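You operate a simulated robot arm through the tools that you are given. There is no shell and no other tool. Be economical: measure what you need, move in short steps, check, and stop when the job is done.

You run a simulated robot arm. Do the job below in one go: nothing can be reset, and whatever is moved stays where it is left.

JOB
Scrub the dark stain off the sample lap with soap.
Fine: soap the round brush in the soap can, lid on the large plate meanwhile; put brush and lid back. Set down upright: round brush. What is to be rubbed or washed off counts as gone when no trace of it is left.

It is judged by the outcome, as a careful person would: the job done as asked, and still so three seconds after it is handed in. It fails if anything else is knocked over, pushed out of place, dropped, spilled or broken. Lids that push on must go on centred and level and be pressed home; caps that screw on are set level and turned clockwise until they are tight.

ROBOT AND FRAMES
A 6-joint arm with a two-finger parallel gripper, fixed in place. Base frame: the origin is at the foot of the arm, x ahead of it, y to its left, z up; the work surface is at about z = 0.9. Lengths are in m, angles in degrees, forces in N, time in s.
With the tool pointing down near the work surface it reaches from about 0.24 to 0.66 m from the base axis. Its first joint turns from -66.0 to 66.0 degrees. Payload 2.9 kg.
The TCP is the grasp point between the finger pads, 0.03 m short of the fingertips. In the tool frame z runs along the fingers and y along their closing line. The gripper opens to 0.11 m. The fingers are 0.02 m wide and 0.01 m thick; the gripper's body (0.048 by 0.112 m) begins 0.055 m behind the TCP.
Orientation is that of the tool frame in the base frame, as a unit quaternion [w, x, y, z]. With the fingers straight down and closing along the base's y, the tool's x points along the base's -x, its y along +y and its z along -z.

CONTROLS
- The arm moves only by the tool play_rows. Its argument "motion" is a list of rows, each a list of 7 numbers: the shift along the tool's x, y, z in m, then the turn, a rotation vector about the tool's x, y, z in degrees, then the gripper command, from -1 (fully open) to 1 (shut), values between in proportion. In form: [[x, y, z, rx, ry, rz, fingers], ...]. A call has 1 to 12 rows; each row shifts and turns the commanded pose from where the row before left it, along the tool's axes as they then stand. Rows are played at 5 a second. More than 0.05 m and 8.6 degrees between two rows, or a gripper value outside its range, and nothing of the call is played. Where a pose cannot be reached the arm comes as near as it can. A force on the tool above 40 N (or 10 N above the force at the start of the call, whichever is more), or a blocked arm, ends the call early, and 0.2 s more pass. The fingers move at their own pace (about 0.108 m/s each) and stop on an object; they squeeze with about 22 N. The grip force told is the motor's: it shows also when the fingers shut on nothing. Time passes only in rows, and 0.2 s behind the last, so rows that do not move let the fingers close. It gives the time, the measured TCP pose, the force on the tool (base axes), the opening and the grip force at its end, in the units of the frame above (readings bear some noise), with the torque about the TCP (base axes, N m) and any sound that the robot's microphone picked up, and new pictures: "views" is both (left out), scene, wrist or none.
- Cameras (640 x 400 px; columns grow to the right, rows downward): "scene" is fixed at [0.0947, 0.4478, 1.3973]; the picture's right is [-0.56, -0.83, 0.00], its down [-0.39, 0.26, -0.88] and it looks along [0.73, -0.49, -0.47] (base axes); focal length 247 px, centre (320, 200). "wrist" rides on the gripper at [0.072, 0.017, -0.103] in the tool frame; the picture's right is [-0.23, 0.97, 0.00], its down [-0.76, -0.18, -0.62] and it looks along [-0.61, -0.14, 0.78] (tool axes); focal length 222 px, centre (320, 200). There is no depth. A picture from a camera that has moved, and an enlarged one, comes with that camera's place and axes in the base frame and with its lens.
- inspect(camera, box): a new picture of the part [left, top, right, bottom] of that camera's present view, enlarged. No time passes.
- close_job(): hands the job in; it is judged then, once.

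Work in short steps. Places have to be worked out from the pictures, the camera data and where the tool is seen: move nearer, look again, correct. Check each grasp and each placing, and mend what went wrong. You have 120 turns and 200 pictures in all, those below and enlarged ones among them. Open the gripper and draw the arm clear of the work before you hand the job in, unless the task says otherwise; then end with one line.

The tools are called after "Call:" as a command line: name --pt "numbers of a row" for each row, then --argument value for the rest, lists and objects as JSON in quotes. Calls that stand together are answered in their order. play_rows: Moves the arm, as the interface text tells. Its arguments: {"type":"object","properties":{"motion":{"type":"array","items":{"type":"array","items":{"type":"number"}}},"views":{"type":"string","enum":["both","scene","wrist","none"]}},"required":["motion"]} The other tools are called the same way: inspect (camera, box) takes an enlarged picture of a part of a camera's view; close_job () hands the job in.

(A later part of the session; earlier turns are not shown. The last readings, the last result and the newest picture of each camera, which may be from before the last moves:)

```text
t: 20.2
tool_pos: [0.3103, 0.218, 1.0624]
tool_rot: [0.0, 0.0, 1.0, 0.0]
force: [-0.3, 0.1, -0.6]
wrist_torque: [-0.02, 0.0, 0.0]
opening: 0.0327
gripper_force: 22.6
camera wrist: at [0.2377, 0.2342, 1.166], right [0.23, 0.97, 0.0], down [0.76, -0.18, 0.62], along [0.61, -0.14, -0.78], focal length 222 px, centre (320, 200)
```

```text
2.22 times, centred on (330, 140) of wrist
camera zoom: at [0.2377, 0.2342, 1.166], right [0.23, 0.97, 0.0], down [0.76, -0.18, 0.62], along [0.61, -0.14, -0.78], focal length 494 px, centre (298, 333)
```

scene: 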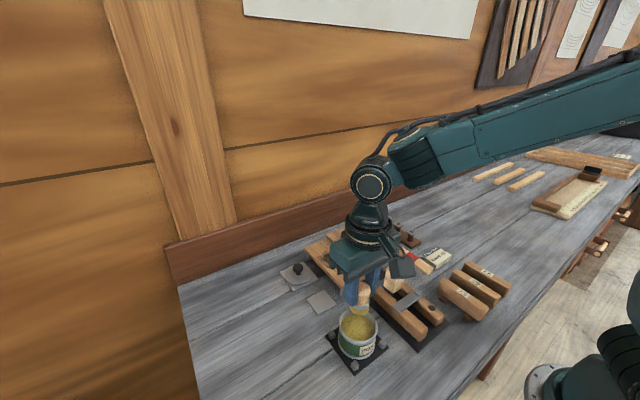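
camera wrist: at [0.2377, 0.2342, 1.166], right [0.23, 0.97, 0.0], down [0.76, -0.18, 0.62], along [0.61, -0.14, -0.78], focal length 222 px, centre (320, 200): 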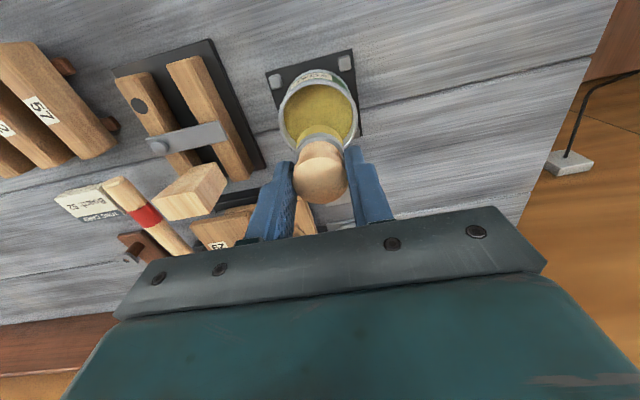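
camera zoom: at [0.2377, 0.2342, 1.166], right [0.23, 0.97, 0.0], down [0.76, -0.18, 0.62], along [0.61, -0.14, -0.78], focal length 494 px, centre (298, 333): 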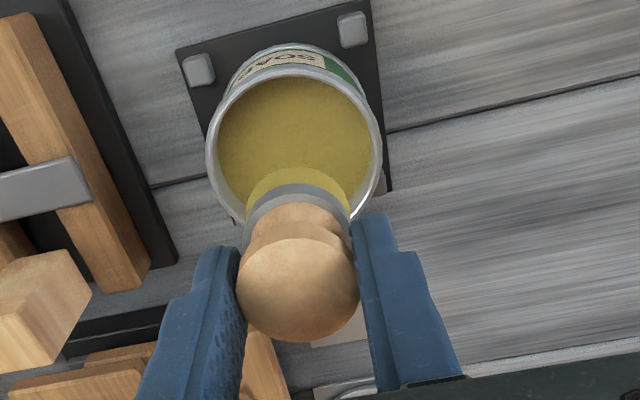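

Bristles are well soaped. I carry the brush above the stain's middle (0.49, 0.145).

Call:
play_rows --pt "-0.036 -0.0145 0 0 0 0 1" --pt "-0.036 -0.0145 0 0 0 0 1" --pt "-0.036 -0.0145 0 0 0 0 1" --pt "-0.036 -0.0145 0 0 0 0 1" --pt "-0.036 -0.0145 0 0 0 0 1" --pt "0 0 0.03 0 0 0 1" --pt "0 0 0 0 0 0 1"

Call:
inspect --camera "scene" --box '[290, 210, 410, 310]'

Call:
inspect --camera "wrist" --box '[180, 30, 440, 230]'

```text
t: 21.8
tool_pos: [0.4916, 0.1446, 1.0334]
tool_rot: [0.0, 0.0, 1.0, -0.001]
force: [-0.4, 0.4, -0.6]
wrist_torque: [-0.01, -0.01, 0.01]
opening: 0.033
gripper_force: 21.9
camera wrist: at [0.418, 0.1617, 1.1364], right [0.23, 0.97, 0.0], down [0.76, -0.18, 0.62], along [0.61, -0.14, -0.78], focal length 222 px, centre (320, 200)
```

scene: 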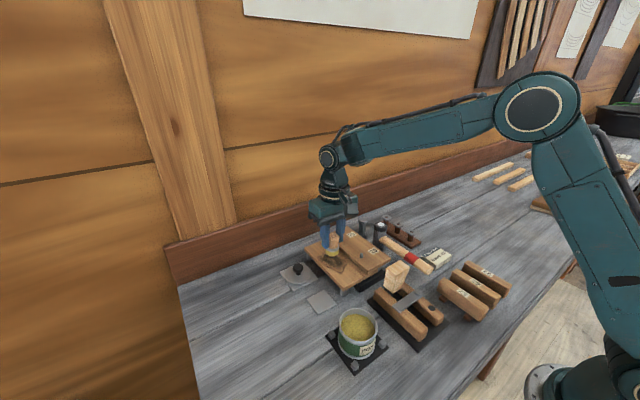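
wrist: 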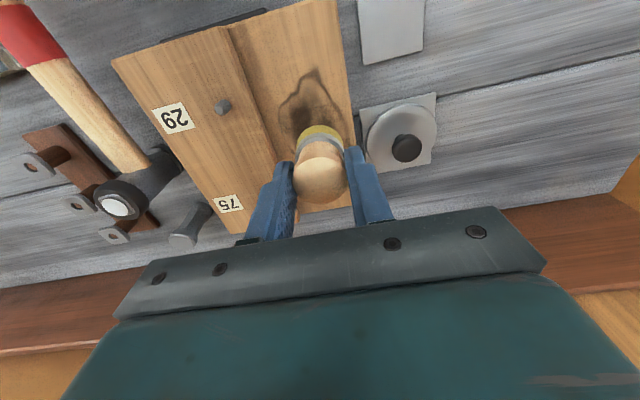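

```text
4.00 times, centred on (350, 260) of scene
camera zoom: at [0.0947, 0.4478, 1.3973], right [-0.56, -0.83, 0.0], down [-0.39, 0.26, -0.88], along [0.73, -0.49, -0.47], focal length 988 px, centre (200, -40)
```

zoom: 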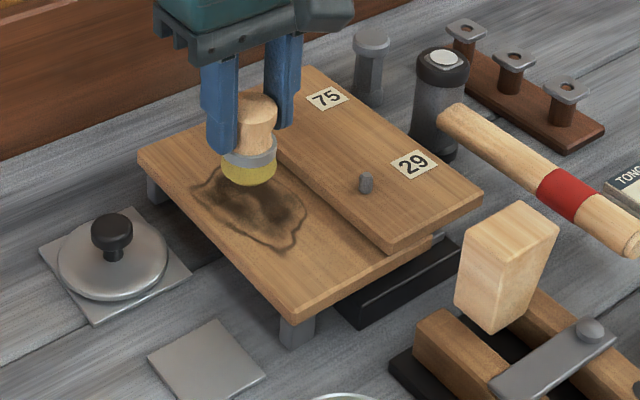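

```text
2.00 times, centred on (310, 130) of wrist
camera zoom: at [0.418, 0.1617, 1.1364], right [0.23, 0.97, 0.0], down [0.76, -0.18, 0.62], along [0.61, -0.14, -0.78], focal length 444 px, centre (340, 340)
```

zoom: 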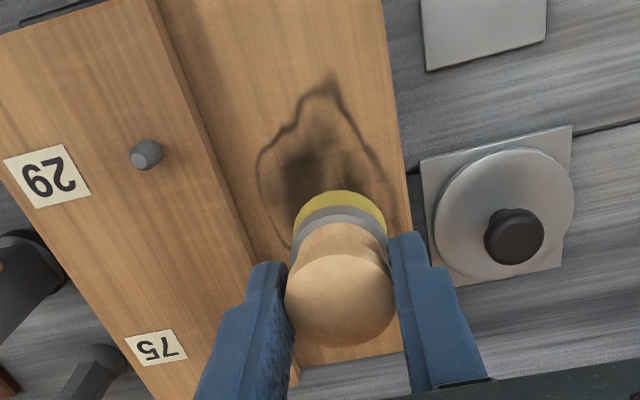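

Consistent geometry: stain tip at (0.4445, 0.152). I lower to the board slowly to find contact.

Call:
play_rows --pt "0 0 0.015 0 0 0 1" --pt "0 0 0.006 0 0 0 1" --pt "0 0 0.003 0 0 0 1" --pt "0 0 0 0 0 0 1" --views "none"

Call:
inspect --camera "scene" --box '[290, 210, 410, 310]'

```text
t: 22.8
tool_pos: [0.4923, 0.1448, 1.0075]
tool_rot: [0.0, 0.0, 1.0, -0.001]
force: [-1.0, -0.9, -0.7]
wrist_torque: [-0.01, 0.03, 0.0]
opening: 0.0328
gripper_force: 21.6
```

```text
4.00 times, centred on (350, 260) of scene
camera zoom: at [0.0947, 0.4478, 1.3973], right [-0.56, -0.83, 0.0], down [-0.39, 0.26, -0.88], along [0.73, -0.49, -0.47], focal length 988 px, centre (200, -40)
```

zoom: 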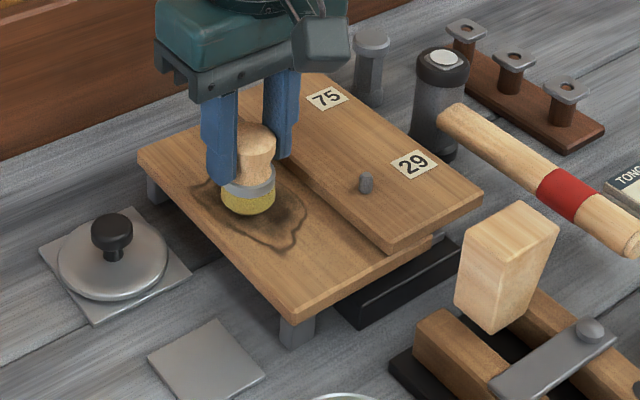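

Call:
play_rows --pt "0 0 0.003 0 0 0 1" --pt "0 0 0.002 0 0 0 1" --pt "0 0 0 0 0 0 1" --views "none"

```text
t: 23.6
tool_pos: [0.4929, 0.145, 1.0039]
tool_rot: [0.0, 0.0, 1.0, 0.0]
force: [0.6, -0.9, -0.6]
wrist_torque: [0.02, -0.01, 0.0]
opening: 0.0328
gripper_force: 21.9
```

No contact yet; I continue 1.5 mm at a time.

Call:
play_rows --pt "0 0 0.002 0 0 0 1" --pt "0 0 0.0015 0 0 0 1" --pt "0 0 0 0 0 0 1" --views "none"

Call:
inspect --camera "scene" --box '[290, 210, 410, 310]'

```text
t: 24.4
tool_pos: [0.4934, 0.1454, 1.0013]
tool_rot: [0.001, 0.0, 1.0, 0.001]
force: [-5.2, -2.3, 19.1]
wrist_torque: [-0.06, 0.19, -0.01]
opening: 0.0326
gripper_force: 21.9
```

```text
4.00 times, centred on (350, 260) of scene
camera zoom: at [0.0943, 0.4477, 1.3974], right [-0.56, -0.83, 0.0], down [-0.39, 0.26, -0.88], along [0.73, -0.49, -0.47], focal length 988 px, centre (200, -40)
```

zoom: 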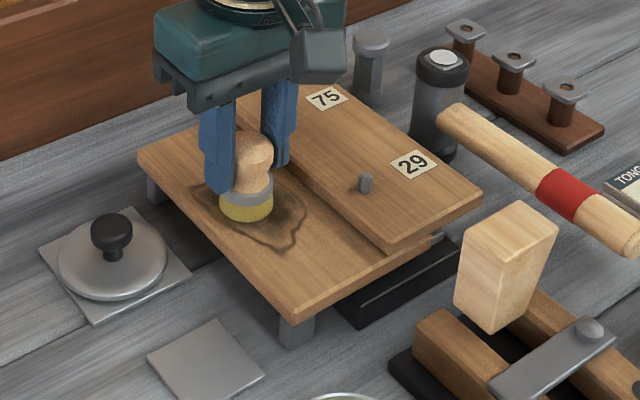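

Contact with 19 N. I ease 0.5 mm and try a first rub along x at this y, watching force.

Call:
play_rows --pt "-0.01 0 -0.0005 0 0 0 1" --pt "-0.012 0 0 0 0 0 1" --pt "-0.01 0 0 0 0 0 1" --pt "0.015 0 0 0 0 0 1" --pt "0.015 0 0 0 0 0 1" --pt "0.015 0 0 0 0 0 1" --pt "0.015 0 0 0 0 0 1" --pt "0.01 0 0 0 0 0 1" --views "none"

Call:
inspect --camera "scene" --box '[290, 210, 410, 310]'

Call:
inspect --camera "wrist" --box '[180, 30, 440, 230]'

```text
t: 26.2
tool_pos: [0.454, 0.1446, 1.0007]
tool_rot: [0.001, 0.001, 1.0, 0.0]
force: [4.4, -0.8, 11.4]
wrist_torque: [-0.02, -0.38, 0.0]
opening: 0.0328
gripper_force: 21.9
```

```text
4.00 times, centred on (350, 260) of scene
camera zoom: at [0.0947, 0.4478, 1.3973], right [-0.56, -0.83, 0.0], down [-0.39, 0.26, -0.88], along [0.73, -0.49, -0.47], focal length 988 px, centre (200, -40)
```

zoom: 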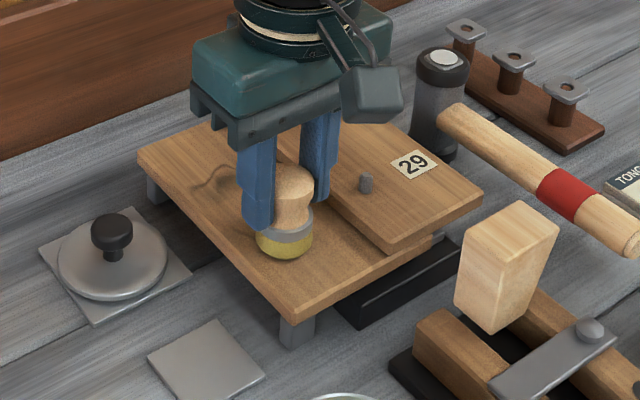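

```text
2.00 times, centred on (310, 130) of wrist
camera zoom: at [0.3802, 0.1614, 1.1039], right [0.23, 0.97, 0.0], down [0.76, -0.18, 0.62], along [0.61, -0.14, -0.78], focal length 444 px, centre (340, 340)
```

zoom: 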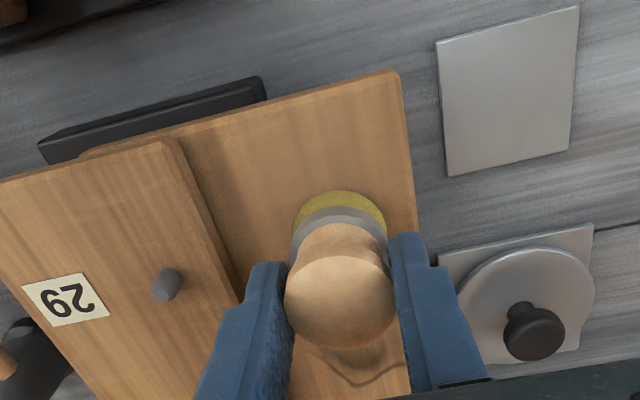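

It scrubs off well. I continue along y≈0.161 outwards, then will do y≈0.125.

Call:
play_rows --pt "0.01 0.004 0 0 0 0 1" --pt "0 0.013 0 0 0 0 1" --pt "-0.012 0 0 0 0 0 1" --pt "-0.014 0 0 0 0 0 1" --pt "-0.014 0 0 0 0 0 1" --pt "-0.014 0 0 0 0 0 1" --pt "-0.014 0 0 0 0 0 1" --pt "-0.014 0 0 0 0 0 1" --pt "-0.01 0 0 0 0 0 1" --pt "0 -0.013 0 0 0 0 1" --pt "0 -0.013 0 0 0 0 1" --views "none"

Call:
inspect --camera "scene" --box '[290, 210, 410, 310]'

Call:
inspect --camera "wrist" --box '[180, 30, 440, 230]'

```text
t: 28.6
tool_pos: [0.5349, 0.1351, 0.9982]
tool_rot: [0.0, 0.0, 1.0, -0.001]
force: [-0.7, 1.9, 3.6]
wrist_torque: [0.1, -0.07, 0.03]
opening: 0.0326
gripper_force: 21.9
```

```text
4.00 times, centred on (350, 260) of scene
camera zoom: at [0.0946, 0.4479, 1.3973], right [-0.56, -0.83, 0.0], down [-0.39, 0.26, -0.88], along [0.73, -0.49, -0.47], focal length 988 px, centre (200, -40)
```

zoom: 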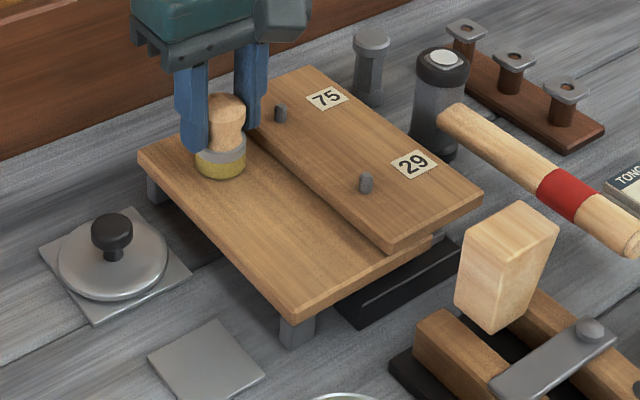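

```text
2.00 times, centred on (310, 130) of wrist
camera zoom: at [0.4629, 0.1522, 1.103], right [0.23, 0.97, 0.0], down [0.76, -0.18, 0.62], along [0.61, -0.14, -0.78], focal length 444 px, centre (340, 340)
```

zoom: 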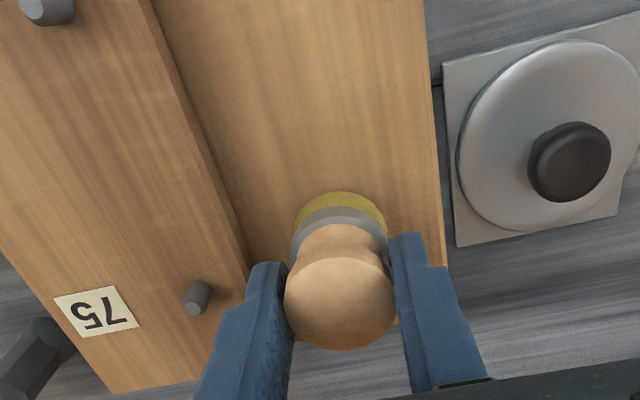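

The stain appears gone; one more pass at y≈0.126 and back through the middle with slightly more pressure to remove any trace.

Call:
play_rows --pt "0.01 -0.005 0.0005 0 0 0 1" --pt "0.01 -0.003 0 0 0 0 1" --pt "0.014 0 0 0 0 0 1" --pt "0.014 0 0 0 0 0 1" --pt "0.014 0 0 0 0 0 1" --pt "0.014 0.002 0 0 0 0 1" --pt "0.01 0.01 0 0 0 0 1" --pt "0 0.008 0 0 0 0 1" --pt "-0.014 0 0 0 0 0 1" --pt "-0.014 0 0 0 0 0 1" --pt "-0.014 0 0 0 0 0 1" --pt "-0.014 0 0 0 0 0 1" --views "none"

Call:
play_rows --pt "-0.014 0 0 0 0 0 1" --pt "-0.014 0 0 0 0 0 1" --pt "0 0 -0.02 0 0 0 1" --pt "0 0 -0.04 0 0 0 1" --pt "0.025 0.04 0 0 0 0 1" --pt "0.03 0.04 0 0 0 0 1" --pt "0.036 0 0 0 0 0 1" --pt "0 0 0 0 0 0 1"

Call:
inspect --camera "scene" --box '[290, 210, 410, 310]'

Call:
inspect --camera "wrist" --box '[60, 80, 320, 260]'

```text
t: 31.2
tool_pos: [0.5067, 0.1467, 1.0002]
tool_rot: [0.0, 0.0, 1.0, 0.0]
force: [-2.8, 0.8, 7.4]
wrist_torque: [0.04, 0.1, 0.01]
opening: 0.033
gripper_force: 22.1
```

```text
t: 33.0
tool_pos: [0.4419, 0.2289, 1.0581]
tool_rot: [0.0, 0.001, 1.0, -0.001]
force: [-0.2, 0.2, -0.8]
wrist_torque: [0.01, 0.02, -0.01]
opening: 0.0326
gripper_force: 21.7
camera wrist: at [0.3686, 0.245, 1.1633], right [0.23, 0.97, 0.0], down [0.76, -0.18, 0.62], along [0.61, -0.14, -0.78], focal length 222 px, centre (320, 200)
```

scene: 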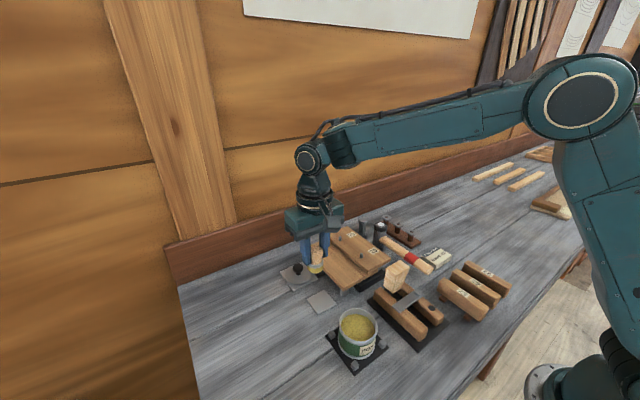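
wrist: 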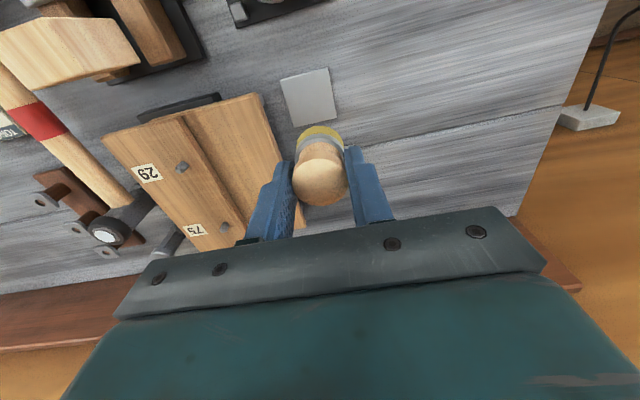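

```text
4.00 times, centred on (350, 260) of scene
camera zoom: at [0.0947, 0.4478, 1.3973], right [-0.56, -0.83, 0.0], down [-0.39, 0.26, -0.88], along [0.73, -0.49, -0.47], focal length 988 px, centre (200, -40)
```

zoom: 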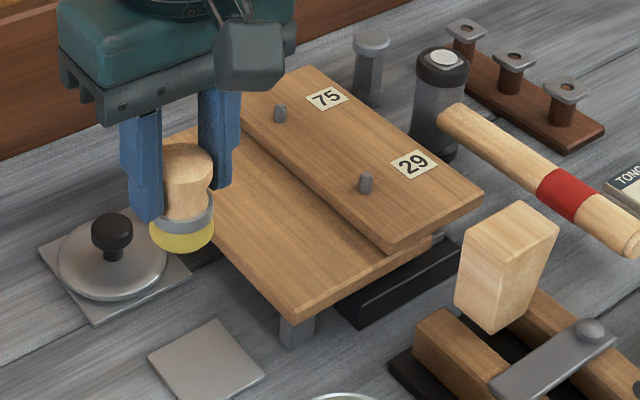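

```text
2.22 times, centred on (190, 170) of wrist
camera zoom: at [0.3686, 0.245, 1.1633], right [0.23, 0.97, 0.0], down [0.76, -0.18, 0.62], along [0.61, -0.14, -0.78], focal length 494 px, centre (609, 267)
```

zoom: 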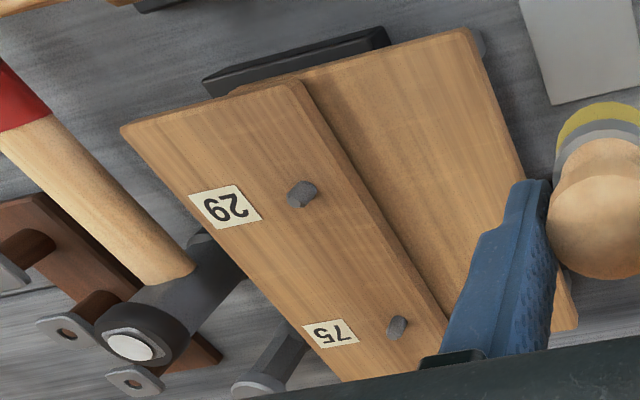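

The board looks clean. Next I move back over the small plate, lower partway, and verify alignment.

Call:
play_rows --pt "0.012 -0.0105 0 0 0 0 1" --pt "0 0 0.035 0 0 0 1" --pt "0 0 0.035 0 0 0 1" --pt "0 0 0.01 0 0 0 1" --pt "0 0 0 0 0 0 1"

Call:
inspect --camera "scene" --box '[270, 240, 370, 320]'

Call:
inspect --camera "wrist" --box '[220, 80, 440, 240]'

```text
t: 34.2
tool_pos: [0.4279, 0.2169, 0.9784]
tool_rot: [0.0, 0.0, 1.0, 0.0]
force: [0.4, 0.4, 0.5]
wrist_torque: [0.0, -0.01, -0.02]
opening: 0.0327
gripper_force: 21.6
camera wrist: at [0.3553, 0.2336, 1.0823], right [0.23, 0.97, 0.0], down [0.76, -0.18, 0.62], along [0.61, -0.14, -0.78], focal length 222 px, centre (320, 200)
```

scene: 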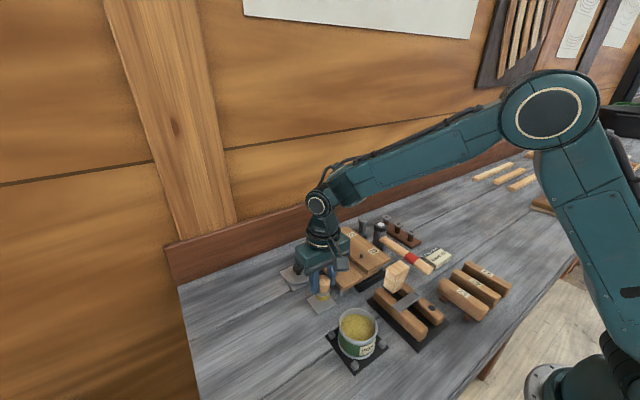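
wrist: 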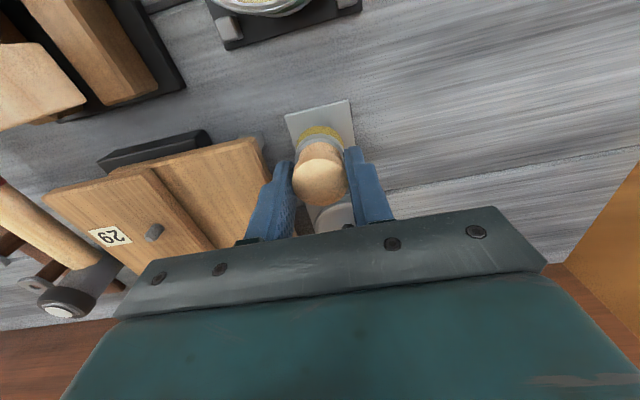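

```text
5.00 times, centred on (320, 280) of scene
camera zoom: at [0.0947, 0.4478, 1.3973], right [-0.56, -0.83, 0.0], down [-0.39, 0.26, -0.88], along [0.73, -0.49, -0.47], focal length 1236 px, centre (320, -200)
```

zoom: 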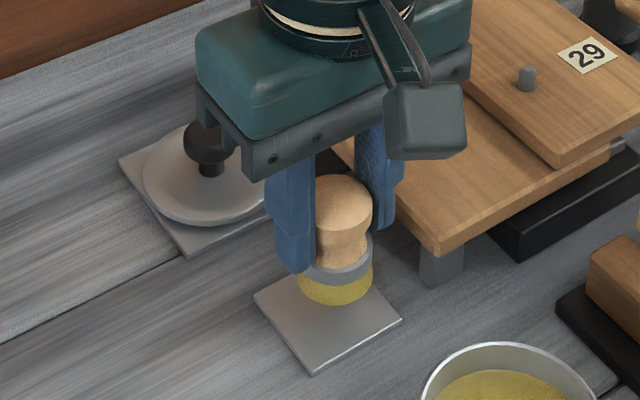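

```text
2.50 times, centred on (330, 160) of wrist
camera zoom: at [0.3553, 0.2336, 1.0823], right [0.23, 0.97, 0.0], down [0.76, -0.18, 0.62], along [0.61, -0.14, -0.78], focal length 555 px, centre (295, 300)
```

zoom: 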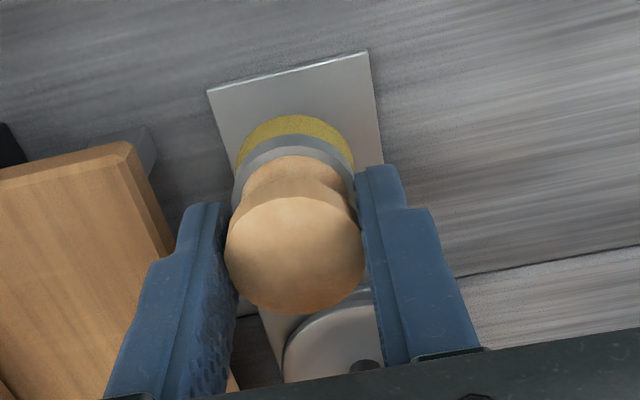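

The brush is ~2–3 mm off to the picture's right compared with its pick-up place. I correct (+2, +2.5 mm) and lower to contact.

Call:
play_rows --pt "-0.002 0.0025 0.004 0 0 0 1" --pt "0 0 0.004 0 0 0 1" --pt "0 0 0.002 0 0 0 1" --pt "0 0 0 0 0 0 1" --views "none"

Call:
inspect --camera "scene" --box '[270, 240, 370, 320]'

```text
t: 35.2
tool_pos: [0.4317, 0.2197, 0.9692]
tool_rot: [0.0, 0.001, 1.0, 0.0]
force: [-0.5, -0.3, -0.2]
wrist_torque: [0.0, 0.01, 0.02]
opening: 0.0325
gripper_force: 22.5
```

```text
5.00 times, centred on (320, 280) of scene
camera zoom: at [0.0947, 0.4478, 1.3973], right [-0.56, -0.83, 0.0], down [-0.39, 0.26, -0.88], along [0.73, -0.49, -0.47], focal length 1236 px, centre (320, -200)
```

zoom: 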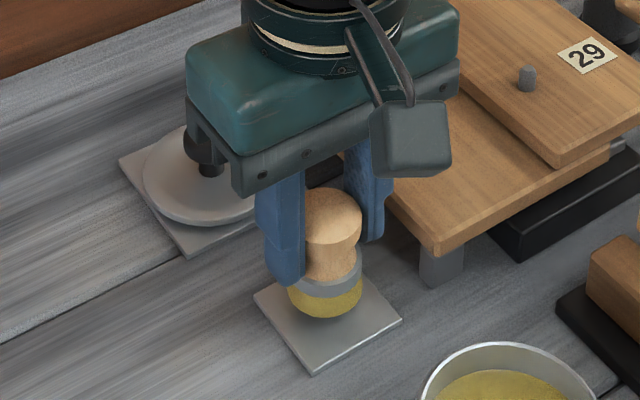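

Call:
play_rows --pt "0.0005 -0.0008 0.002 0 0 0 1" --pt "0 0 0.002 0 0 0 1" --pt "0 0 0.001 0 0 0 1" --pt "0 0 0 0 0 0 1" --views "none"

Call:
inspect --camera "scene" --box '[270, 240, 370, 320]'

```text
t: 36.2
tool_pos: [0.4318, 0.2194, 0.9635]
tool_rot: [0.0, -0.001, 1.0, 0.0]
force: [0.0, -0.4, -0.6]
wrist_torque: [0.07, -0.02, -0.01]
opening: 0.0327
gripper_force: 21.5
```

```text
5.00 times, centred on (320, 280) of scene
camera zoom: at [0.0947, 0.4478, 1.3973], right [-0.56, -0.83, 0.0], down [-0.39, 0.26, -0.88], along [0.73, -0.49, -0.47], focal length 1236 px, centre (320, -200)
```

zoom: 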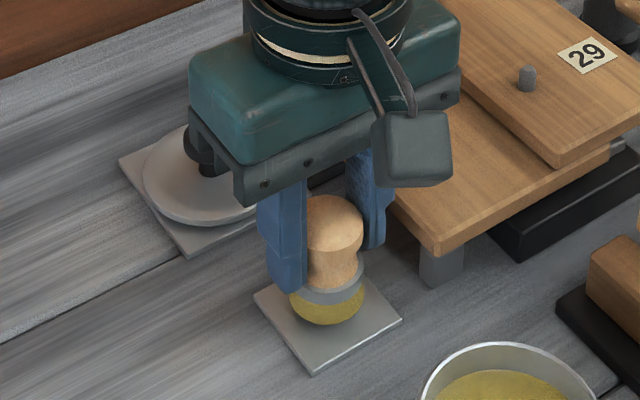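

Still ~3 mm above (brush slid slightly in the grip). Continue down gently.

Call:
play_rows --pt "0 0 0.0015 0 0 0 1" --pt "0 0 0.0015 0 0 0 1" --pt "0 0 0 0 0 0 1" --views "none"

Call:
inspect --camera "scene" --box '[270, 240, 370, 320]'

```text
t: 37.0
tool_pos: [0.4317, 0.2188, 0.961]
tool_rot: [-0.001, 0.0, 1.0, 0.0]
force: [0.0, 1.1, -0.8]
wrist_torque: [-0.01, -0.03, 0.0]
opening: 0.0326
gripper_force: 21.9
```

```text
5.00 times, centred on (320, 280) of scene
camera zoom: at [0.0947, 0.4478, 1.3973], right [-0.56, -0.83, 0.0], down [-0.39, 0.26, -0.88], along [0.73, -0.49, -0.47], focal length 1236 px, centre (320, -200)
```

zoom: 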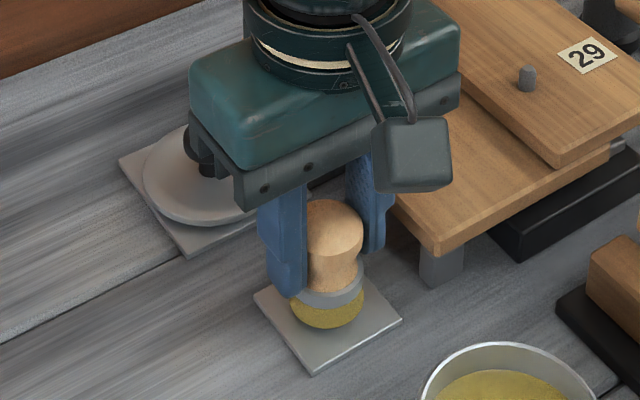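

Call:
play_rows --pt "0 0 0.001 0 0 0 1" --pt "0 0 0.001 0 0 0 1" --pt "0 0 0 0 0 0 1" --views "none"

Call:
inspect --camera "scene" --box '[270, 240, 370, 320]'

```text
t: 37.8
tool_pos: [0.4328, 0.2187, 0.9593]
tool_rot: [0.001, 0.001, 1.0, 0.001]
force: [-1.0, -2.2, 7.9]
wrist_torque: [-0.12, 0.0, -0.01]
opening: 0.0325
gripper_force: 21.8
```

```text
5.00 times, centred on (320, 280) of scene
camera zoom: at [0.0946, 0.4477, 1.3973], right [-0.56, -0.83, 0.0], down [-0.39, 0.26, -0.88], along [0.73, -0.49, -0.47], focal length 1236 px, centre (320, -200)
```

zoom: 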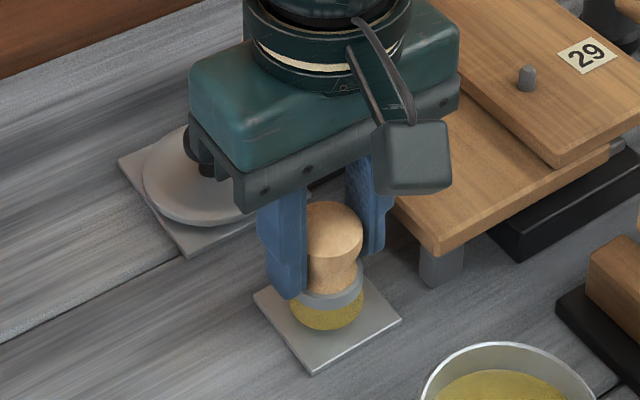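

Contact at 8 N, centred and upright on the plate. I release and rise.

Call:
play_rows --pt "0 0 -0.0006 0 0 0 1" --pt "0 0 0 0 0 0 0.3" --pt "0 0 0 0 0 0 0.1" --pt "0 0 0 0 0 0 -0.1" --pt "0 0 -0.02 0 0 0 -0.1" --pt "0 0 -0.04 0 0 0 -0.1" --pt "0 0 -0.04 0 0 0 -0.1" --pt "0 0 0 0 0 0 -0.1"

Call:
inspect --camera "scene" --box '[270, 220, 400, 320]'

Call:
inspect --camera "wrist" --box '[60, 40, 380, 240]'

```text
t: 39.6
tool_pos: [0.4322, 0.2188, 1.0601]
tool_rot: [0.0, 0.0, 1.0, 0.0]
force: [-0.4, -0.1, -0.3]
wrist_torque: [0.0, 0.01, 0.0]
opening: 0.0604
gripper_force: 0.0
camera wrist: at [0.3585, 0.2359, 1.1632], right [0.23, 0.97, 0.0], down [0.76, -0.18, 0.62], along [0.61, -0.14, -0.78], focal length 222 px, centre (320, 200)
```

scene: 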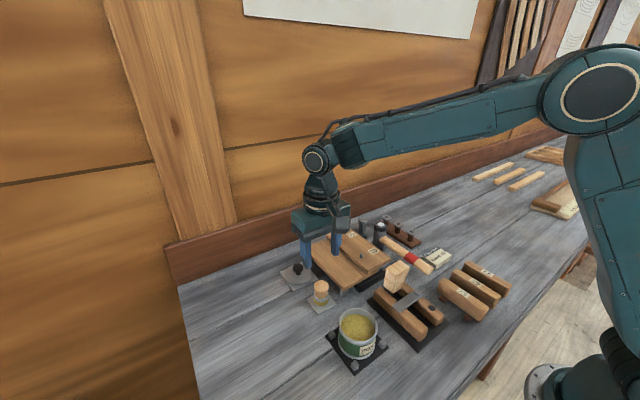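
wrist: 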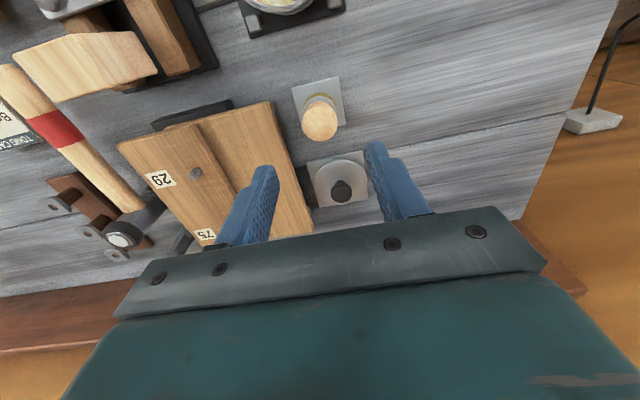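

```text
4.00 times, centred on (335, 270) of scene
camera zoom: at [0.0947, 0.4478, 1.3973], right [-0.56, -0.83, 0.0], down [-0.39, 0.26, -0.88], along [0.73, -0.49, -0.47], focal length 988 px, centre (260, -80)
```

zoom: 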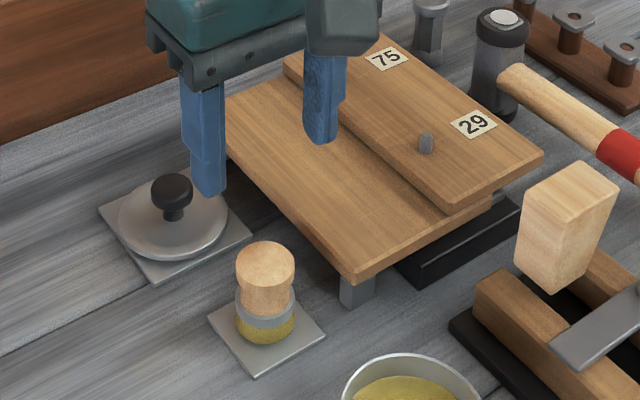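

```text
2.00 times, centred on (220, 140) of wrist
camera zoom: at [0.3585, 0.2359, 1.1632], right [0.23, 0.97, 0.0], down [0.76, -0.18, 0.62], along [0.61, -0.14, -0.78], focal length 444 px, centre (520, 320)
```

zoom: 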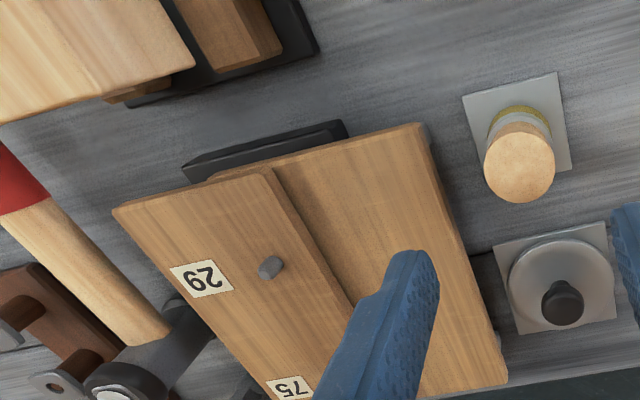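

Brush upright on its plate. Now I go back over the lid, also viewing the board again.

Call:
play_rows --pt "-0.035 0.002 0 0 0 0 -0.1" --pt "-0.035 0.002 0 0 0 0 -0.1" --pt "-0.033 0.002 0 0 0 0 0.1" --pt "0 0 0.02 0 0 0 0.1" --pt "0 0 0 0 0 0 0.1" --views "wrist"

Call:
inspect --camera "wrist" --box '[60, 0, 380, 200]'

```text
t: 40.8
tool_pos: [0.5357, 0.2252, 1.0398]
tool_rot: [0.0, 0.0, 1.0, 0.0]
force: [0.2, 0.4, -0.3]
wrist_torque: [0.01, 0.0, 0.0]
opening: 0.0495
gripper_force: 0.1
camera wrist: at [0.4625, 0.2423, 1.1431], right [0.23, 0.97, 0.0], down [0.76, -0.18, 0.62], along [0.61, -0.14, -0.78], focal length 222 px, centre (320, 200)
```

wrist: 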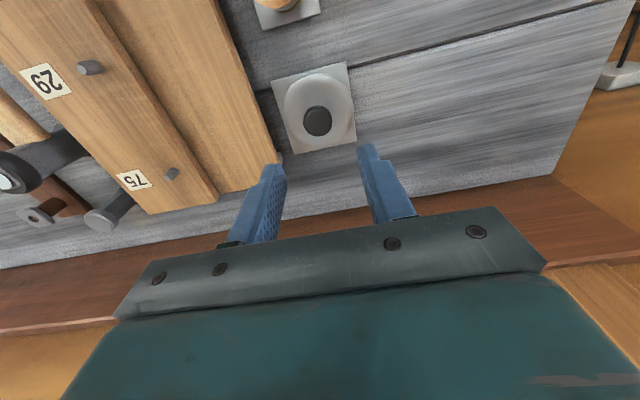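

```text
2.00 times, centred on (220, 100) of wrist
camera zoom: at [0.4625, 0.2423, 1.1431], right [0.23, 0.97, 0.0], down [0.76, -0.18, 0.62], along [0.61, -0.14, -0.78], focal length 444 px, centre (520, 400)
```

zoom: 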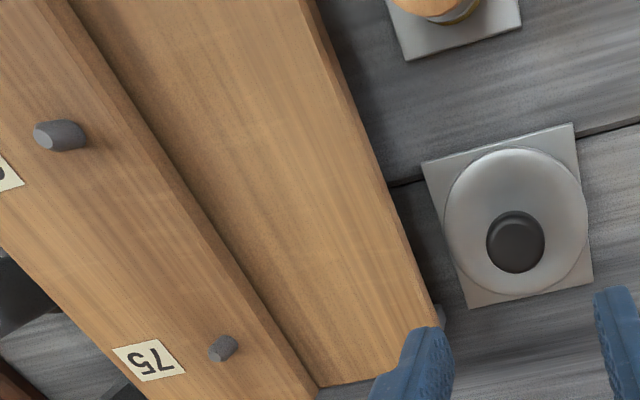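

Board is spotless. I descend onto the lid knob to the release height (TCP≈0.945) and close.

Call:
play_rows --pt "0 0 0.04 0 0 0 0.1" --pt "0 0 0.035 0 0 0 0.1" --pt "0 0 0.018 0 0 0 0.1" --pt "0 0 0 0 0 0 0.1" --pt "0 0 0 0 0 0 0.6" --pt "0 0 0 0 0 0 1" --pt "0 0 0 0 0 0 1"

Call:
inspect --camera "scene" --box '[260, 230, 340, 310]'

```text
t: 42.4
tool_pos: [0.5339, 0.2248, 0.9459]
tool_rot: [0.0, 0.0, 1.0, 0.0]
force: [0.2, -0.4, 0.1]
wrist_torque: [0.01, 0.0, -0.01]
opening: 0.0264
gripper_force: 21.7
camera wrist: at [0.4616, 0.2415, 1.0499], right [0.23, 0.97, 0.0], down [0.76, -0.18, 0.62], along [0.61, -0.14, -0.78], focal length 222 px, centre (320, 200)
```

scene: 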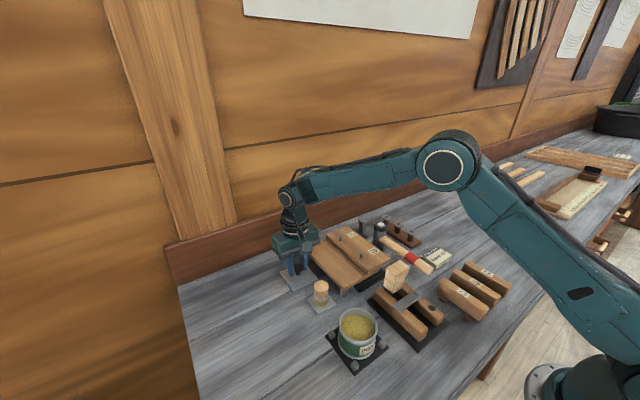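
wrist: 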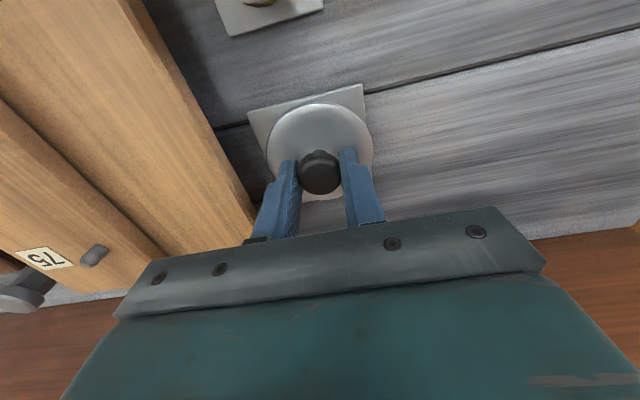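

```text
5.00 times, centred on (300, 270) of scene
camera zoom: at [0.0947, 0.4478, 1.3973], right [-0.56, -0.83, 0.0], down [-0.39, 0.26, -0.88], along [0.73, -0.49, -0.47], focal length 1236 px, centre (420, -150)
```

zoom: 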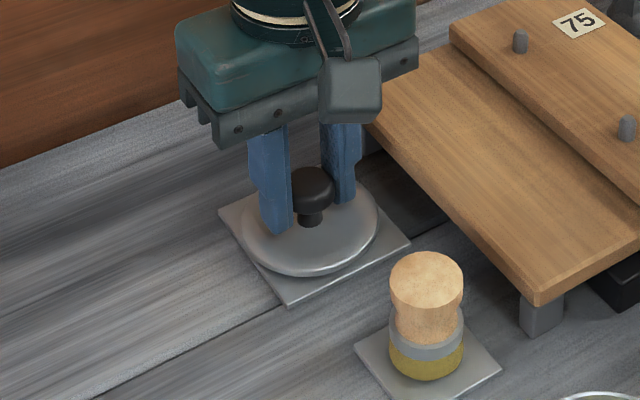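

Knob gripped. I lift and carry the lid back above the can.

Call:
play_rows --pt "0 0 -0.01 0 0 0 1" --pt "0 0 -0.05 0 0 0 1" --pt "0 0 -0.05 0 0 0 1" --pt "0.0375 -0.0013 0 0 0 0 1" --pt "0.0375 -0.0013 0 0 0 0 1" --pt "0.0375 -0.0013 0 0 0 0 1" --pt "0.0375 -0.0013 0 0 0 0 1" --pt "0.0375 -0.0013 0 0 0 0 1" --pt "0.0365 -0.0015 0 0 0 0 1" --pt "0 0 0.03 0 0 0 1" --pt "0 0 0 0 0 0 1" --pt "0 0 0 0 0 0 1"

Call:
inspect --camera "scene" --box '[310, 270, 410, 370]'

Call:
inspect --camera "wrist" --box '[220, 50, 440, 230]'

```text
t: 45.0
tool_pos: [0.3104, 0.2145, 1.0259]
tool_rot: [-0.001, 0.0, 1.0, 0.0]
force: [0.8, 0.0, -0.7]
wrist_torque: [0.02, 0.01, 0.03]
opening: 0.0265
gripper_force: 21.3
camera wrist: at [0.2375, 0.2323, 1.1296], right [0.23, 0.97, 0.0], down [0.76, -0.18, 0.62], along [0.61, -0.14, -0.78], focal length 222 px, centre (320, 200)
```

scene: 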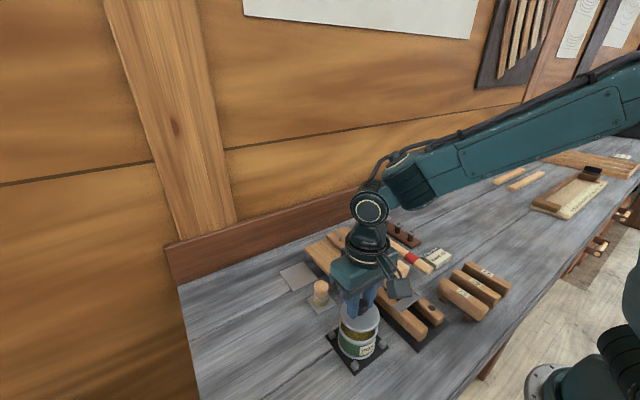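
wrist: 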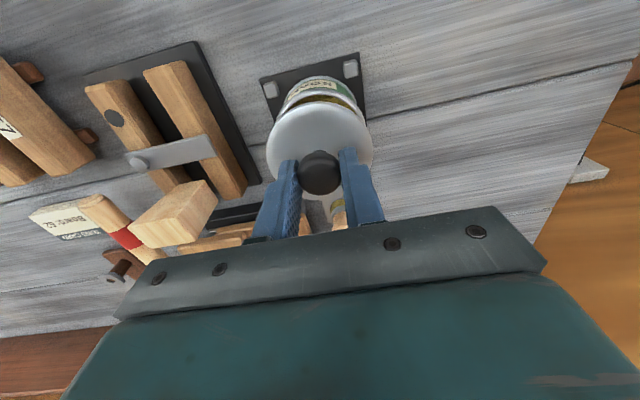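

```text
4.00 times, centred on (360, 320) of scene
camera zoom: at [0.0947, 0.4478, 1.3973], right [-0.56, -0.83, 0.0], down [-0.39, 0.26, -0.88], along [0.73, -0.49, -0.47], focal length 988 px, centre (160, -280)
```

zoom: 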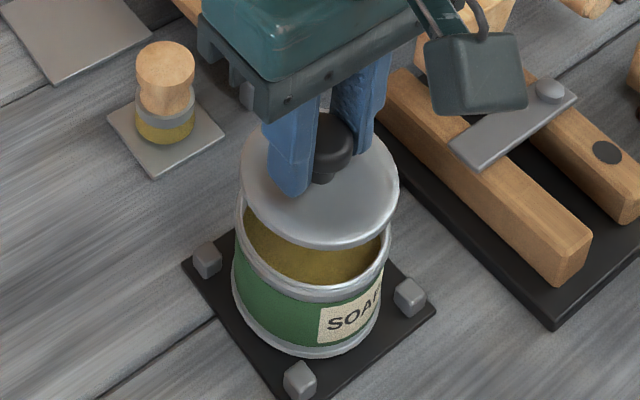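

```text
2.22 times, centred on (330, 140) of wrist
camera zoom: at [0.2375, 0.2323, 1.1296], right [0.23, 0.97, 0.0], down [0.76, -0.18, 0.62], along [0.61, -0.14, -0.78], focal length 494 px, centre (298, 333)
```

zoom: 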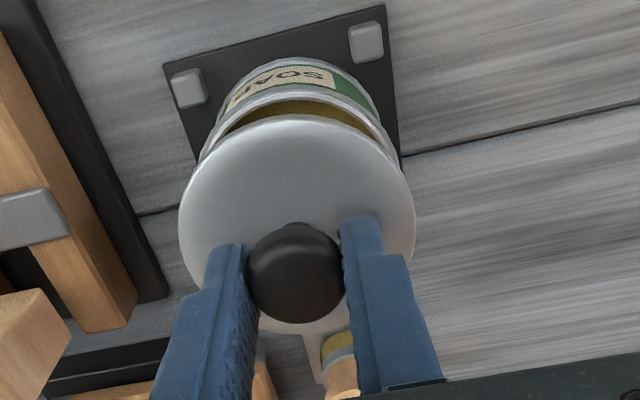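

The lid is nearly aligned; I nudge (+0.6, +0.5 mm) and lower to just above the rim.

Call:
play_rows --pt "-0.0006 0.0005 0.01 0 0 0 1" --pt "0 0 0.01 0 0 0 1" --pt "0 0 0 0 0 0 1" --views "none"

Call:
inspect --camera "scene" --box '[310, 270, 410, 370]'

Call:
inspect --camera "wrist" --box '[220, 50, 440, 230]'

```text
t: 45.8
tool_pos: [0.3116, 0.2174, 1.0069]
tool_rot: [0.0, 0.0, 1.0, 0.0]
force: [-0.2, 0.2, -0.5]
wrist_torque: [-0.03, 0.0, -0.02]
opening: 0.0263
gripper_force: 21.8
```

```text
4.00 times, centred on (360, 320) of scene
camera zoom: at [0.0947, 0.4478, 1.3973], right [-0.56, -0.83, 0.0], down [-0.39, 0.26, -0.88], along [0.73, -0.49, -0.47], focal length 988 px, centre (160, -280)
```

zoom: 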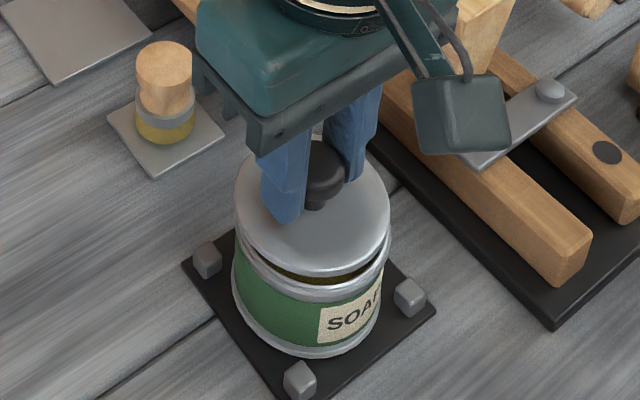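

```text
2.22 times, centred on (330, 140) of wrist
camera zoom: at [0.2389, 0.2338, 1.1103], right [0.23, 0.97, 0.0], down [0.76, -0.18, 0.62], along [0.61, -0.14, -0.78], focal length 494 px, centre (298, 333)
```

zoom: 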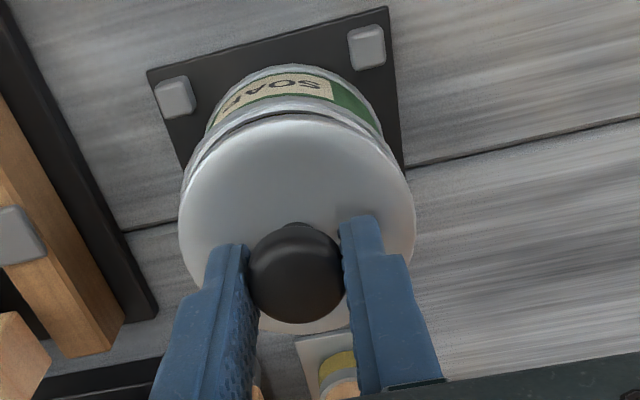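

Lid appears ~1 mm too far to the picture's left now; I correct half and lower to seat.

Call:
play_rows --pt "0.0004 -0.0006 0.004 0 0 0 1" --pt "0 0 0.003 0 0 0 1" --pt "0 0 0 0 0 0 1" --views "none"

Call:
inspect --camera "scene" --box '[310, 270, 410, 370]'

Call:
inspect --camera "wrist" --box '[220, 50, 440, 230]'

```text
t: 46.6
tool_pos: [0.312, 0.2166, 0.999]
tool_rot: [0.0, 0.0, 1.0, 0.0]
force: [0.1, 1.0, 0.7]
wrist_torque: [-0.02, 0.0, 0.01]
opening: 0.0262
gripper_force: 22.1
```

```text
4.00 times, centred on (360, 320) of scene
camera zoom: at [0.0947, 0.4478, 1.3973], right [-0.56, -0.83, 0.0], down [-0.39, 0.26, -0.88], along [0.73, -0.49, -0.47], focal length 988 px, centre (160, -280)
```

zoom: 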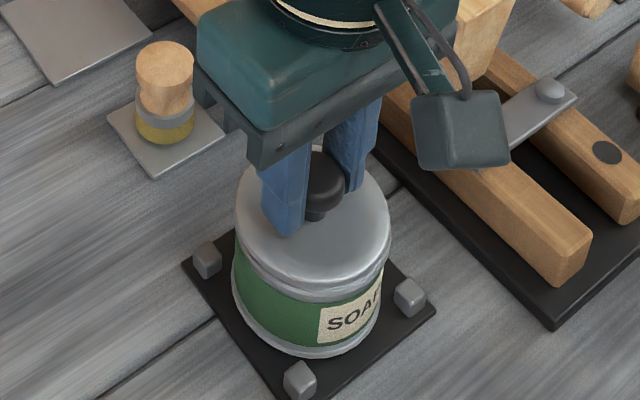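

```text
2.22 times, centred on (330, 140) of wrist
camera zoom: at [0.2382, 0.2336, 1.1031], right [0.23, 0.97, 0.0], down [0.76, -0.18, 0.62], along [0.61, -0.14, -0.78], focal length 494 px, centre (298, 333)
```

zoom: 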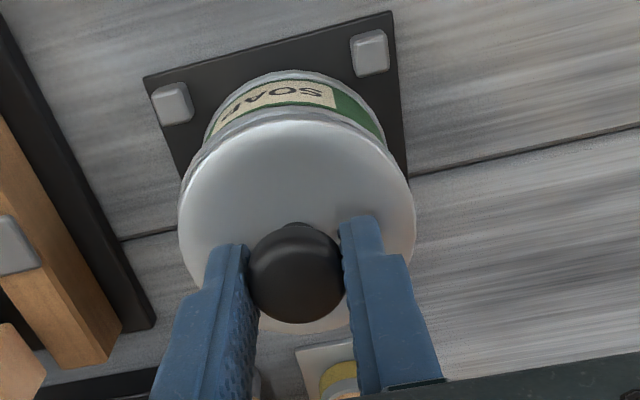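

Aligned with the original seating (235–391 px), ~3 mm to go. I press down in small steps.

Call:
play_rows --pt "0 0 0.0015 0 0 0 1" --pt "0 0 0.0015 0 0 0 1" --pt "0 0 0.001 0 0 0 1" --pt "0 0 0 0 0 0 1" --views "none"

Call:
inspect --camera "scene" --box '[310, 270, 410, 370]'

```text
t: 47.6
tool_pos: [0.3117, 0.2153, 0.9963]
tool_rot: [0.001, 0.001, 1.0, 0.001]
force: [-0.4, -10.5, 25.1]
wrist_torque: [-0.24, 0.0, 0.01]
opening: 0.0261
gripper_force: 21.6
heard: snap
```

```text
4.00 times, centred on (360, 320) of scene
camera zoom: at [0.0944, 0.4474, 1.3975], right [-0.56, -0.83, 0.0], down [-0.39, 0.26, -0.88], along [0.73, -0.49, -0.47], focal length 988 px, centre (160, -280)
```

zoom: 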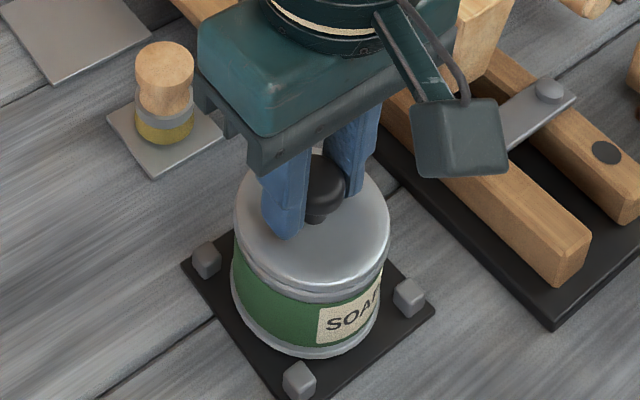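

Snap heard: lid seated, with some side load. I relieve it, ease off, and open.

Call:
play_rows --pt "0 -0.0008 -0.0008 0 0 0 1" --pt "0 0 -0.0005 0 0 0 1" --pt "0 0 0 0 0 0 1" --views "none"

```text
t: 48.4
tool_pos: [0.3093, 0.2159, 0.9954]
tool_rot: [-0.001, -0.001, 1.0, 0.0]
force: [-0.6, -1.0, -0.4]
wrist_torque: [0.0, -0.01, 0.03]
opening: 0.0265
gripper_force: 22.7
heard: snap
```

Another snap may mean the lid popped loose on easing. I press again straight down and look at it, to release while still pressed.

Call:
play_rows --pt "0 0 0.001 0 0 0 1" --pt "0 0 0.001 0 0 0 1" --pt "0 0 0 0 0 0 1" --views "none"

Call:
inspect --camera "scene" --box '[330, 290, 390, 350]'

```text
t: 49.2
tool_pos: [0.3094, 0.2164, 0.9954]
tool_rot: [0.001, 0.0, 1.0, 0.0]
force: [-5.8, -2.9, 13.0]
wrist_torque: [-0.03, 0.22, 0.03]
opening: 0.0263
gripper_force: 22.4
```

```text
6.67 times, centred on (360, 320) of scene
camera zoom: at [0.0944, 0.4477, 1.3974], right [-0.56, -0.83, 0.0], down [-0.39, 0.26, -0.88], along [0.73, -0.49, -0.47], focal length 1647 px, centre (53, -600)
```

zoom: 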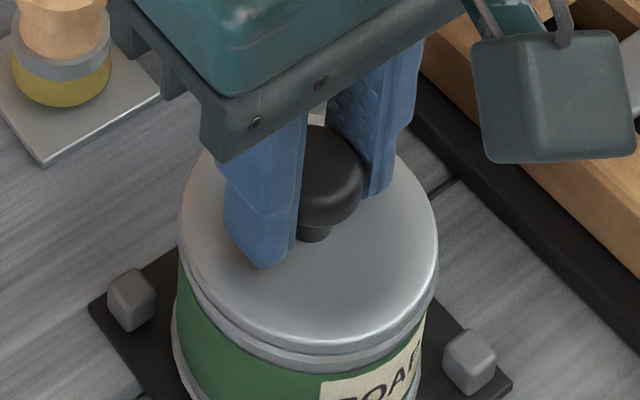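

13 N, no snap yet. I press a bit further.

Call:
play_rows --pt "0 0 0.001 0 0 0 1" --pt "0 0 0.0005 0 0 0 1" --pt "0 0 0 0 0 0 1" --views "none"

```text
t: 50.0
tool_pos: [0.311, 0.2153, 0.9943]
tool_rot: [0.001, 0.0, 1.0, 0.001]
force: [-7.3, -2.1, 25.6]
wrist_torque: [-0.06, 0.12, -0.05]
opening: 0.0263
gripper_force: 21.7
```

Call:
play_rows --pt "0 0 0.0008 0 0 0 1" --pt "0 0 0 0 0 0 1" --views "none"

```text
t: 50.8
tool_pos: [0.3114, 0.2167, 0.9938]
tool_rot: [0.002, 0.0, 1.0, 0.001]
force: [-3.4, -1.3, 7.8]
wrist_torque: [-0.14, -0.06, -0.06]
opening: 0.0261
gripper_force: 22.0
stopped in row 2: the force on the tool passed its limit at 41 N (the readings are from after the stop); the commanded pose is now the measured one
```

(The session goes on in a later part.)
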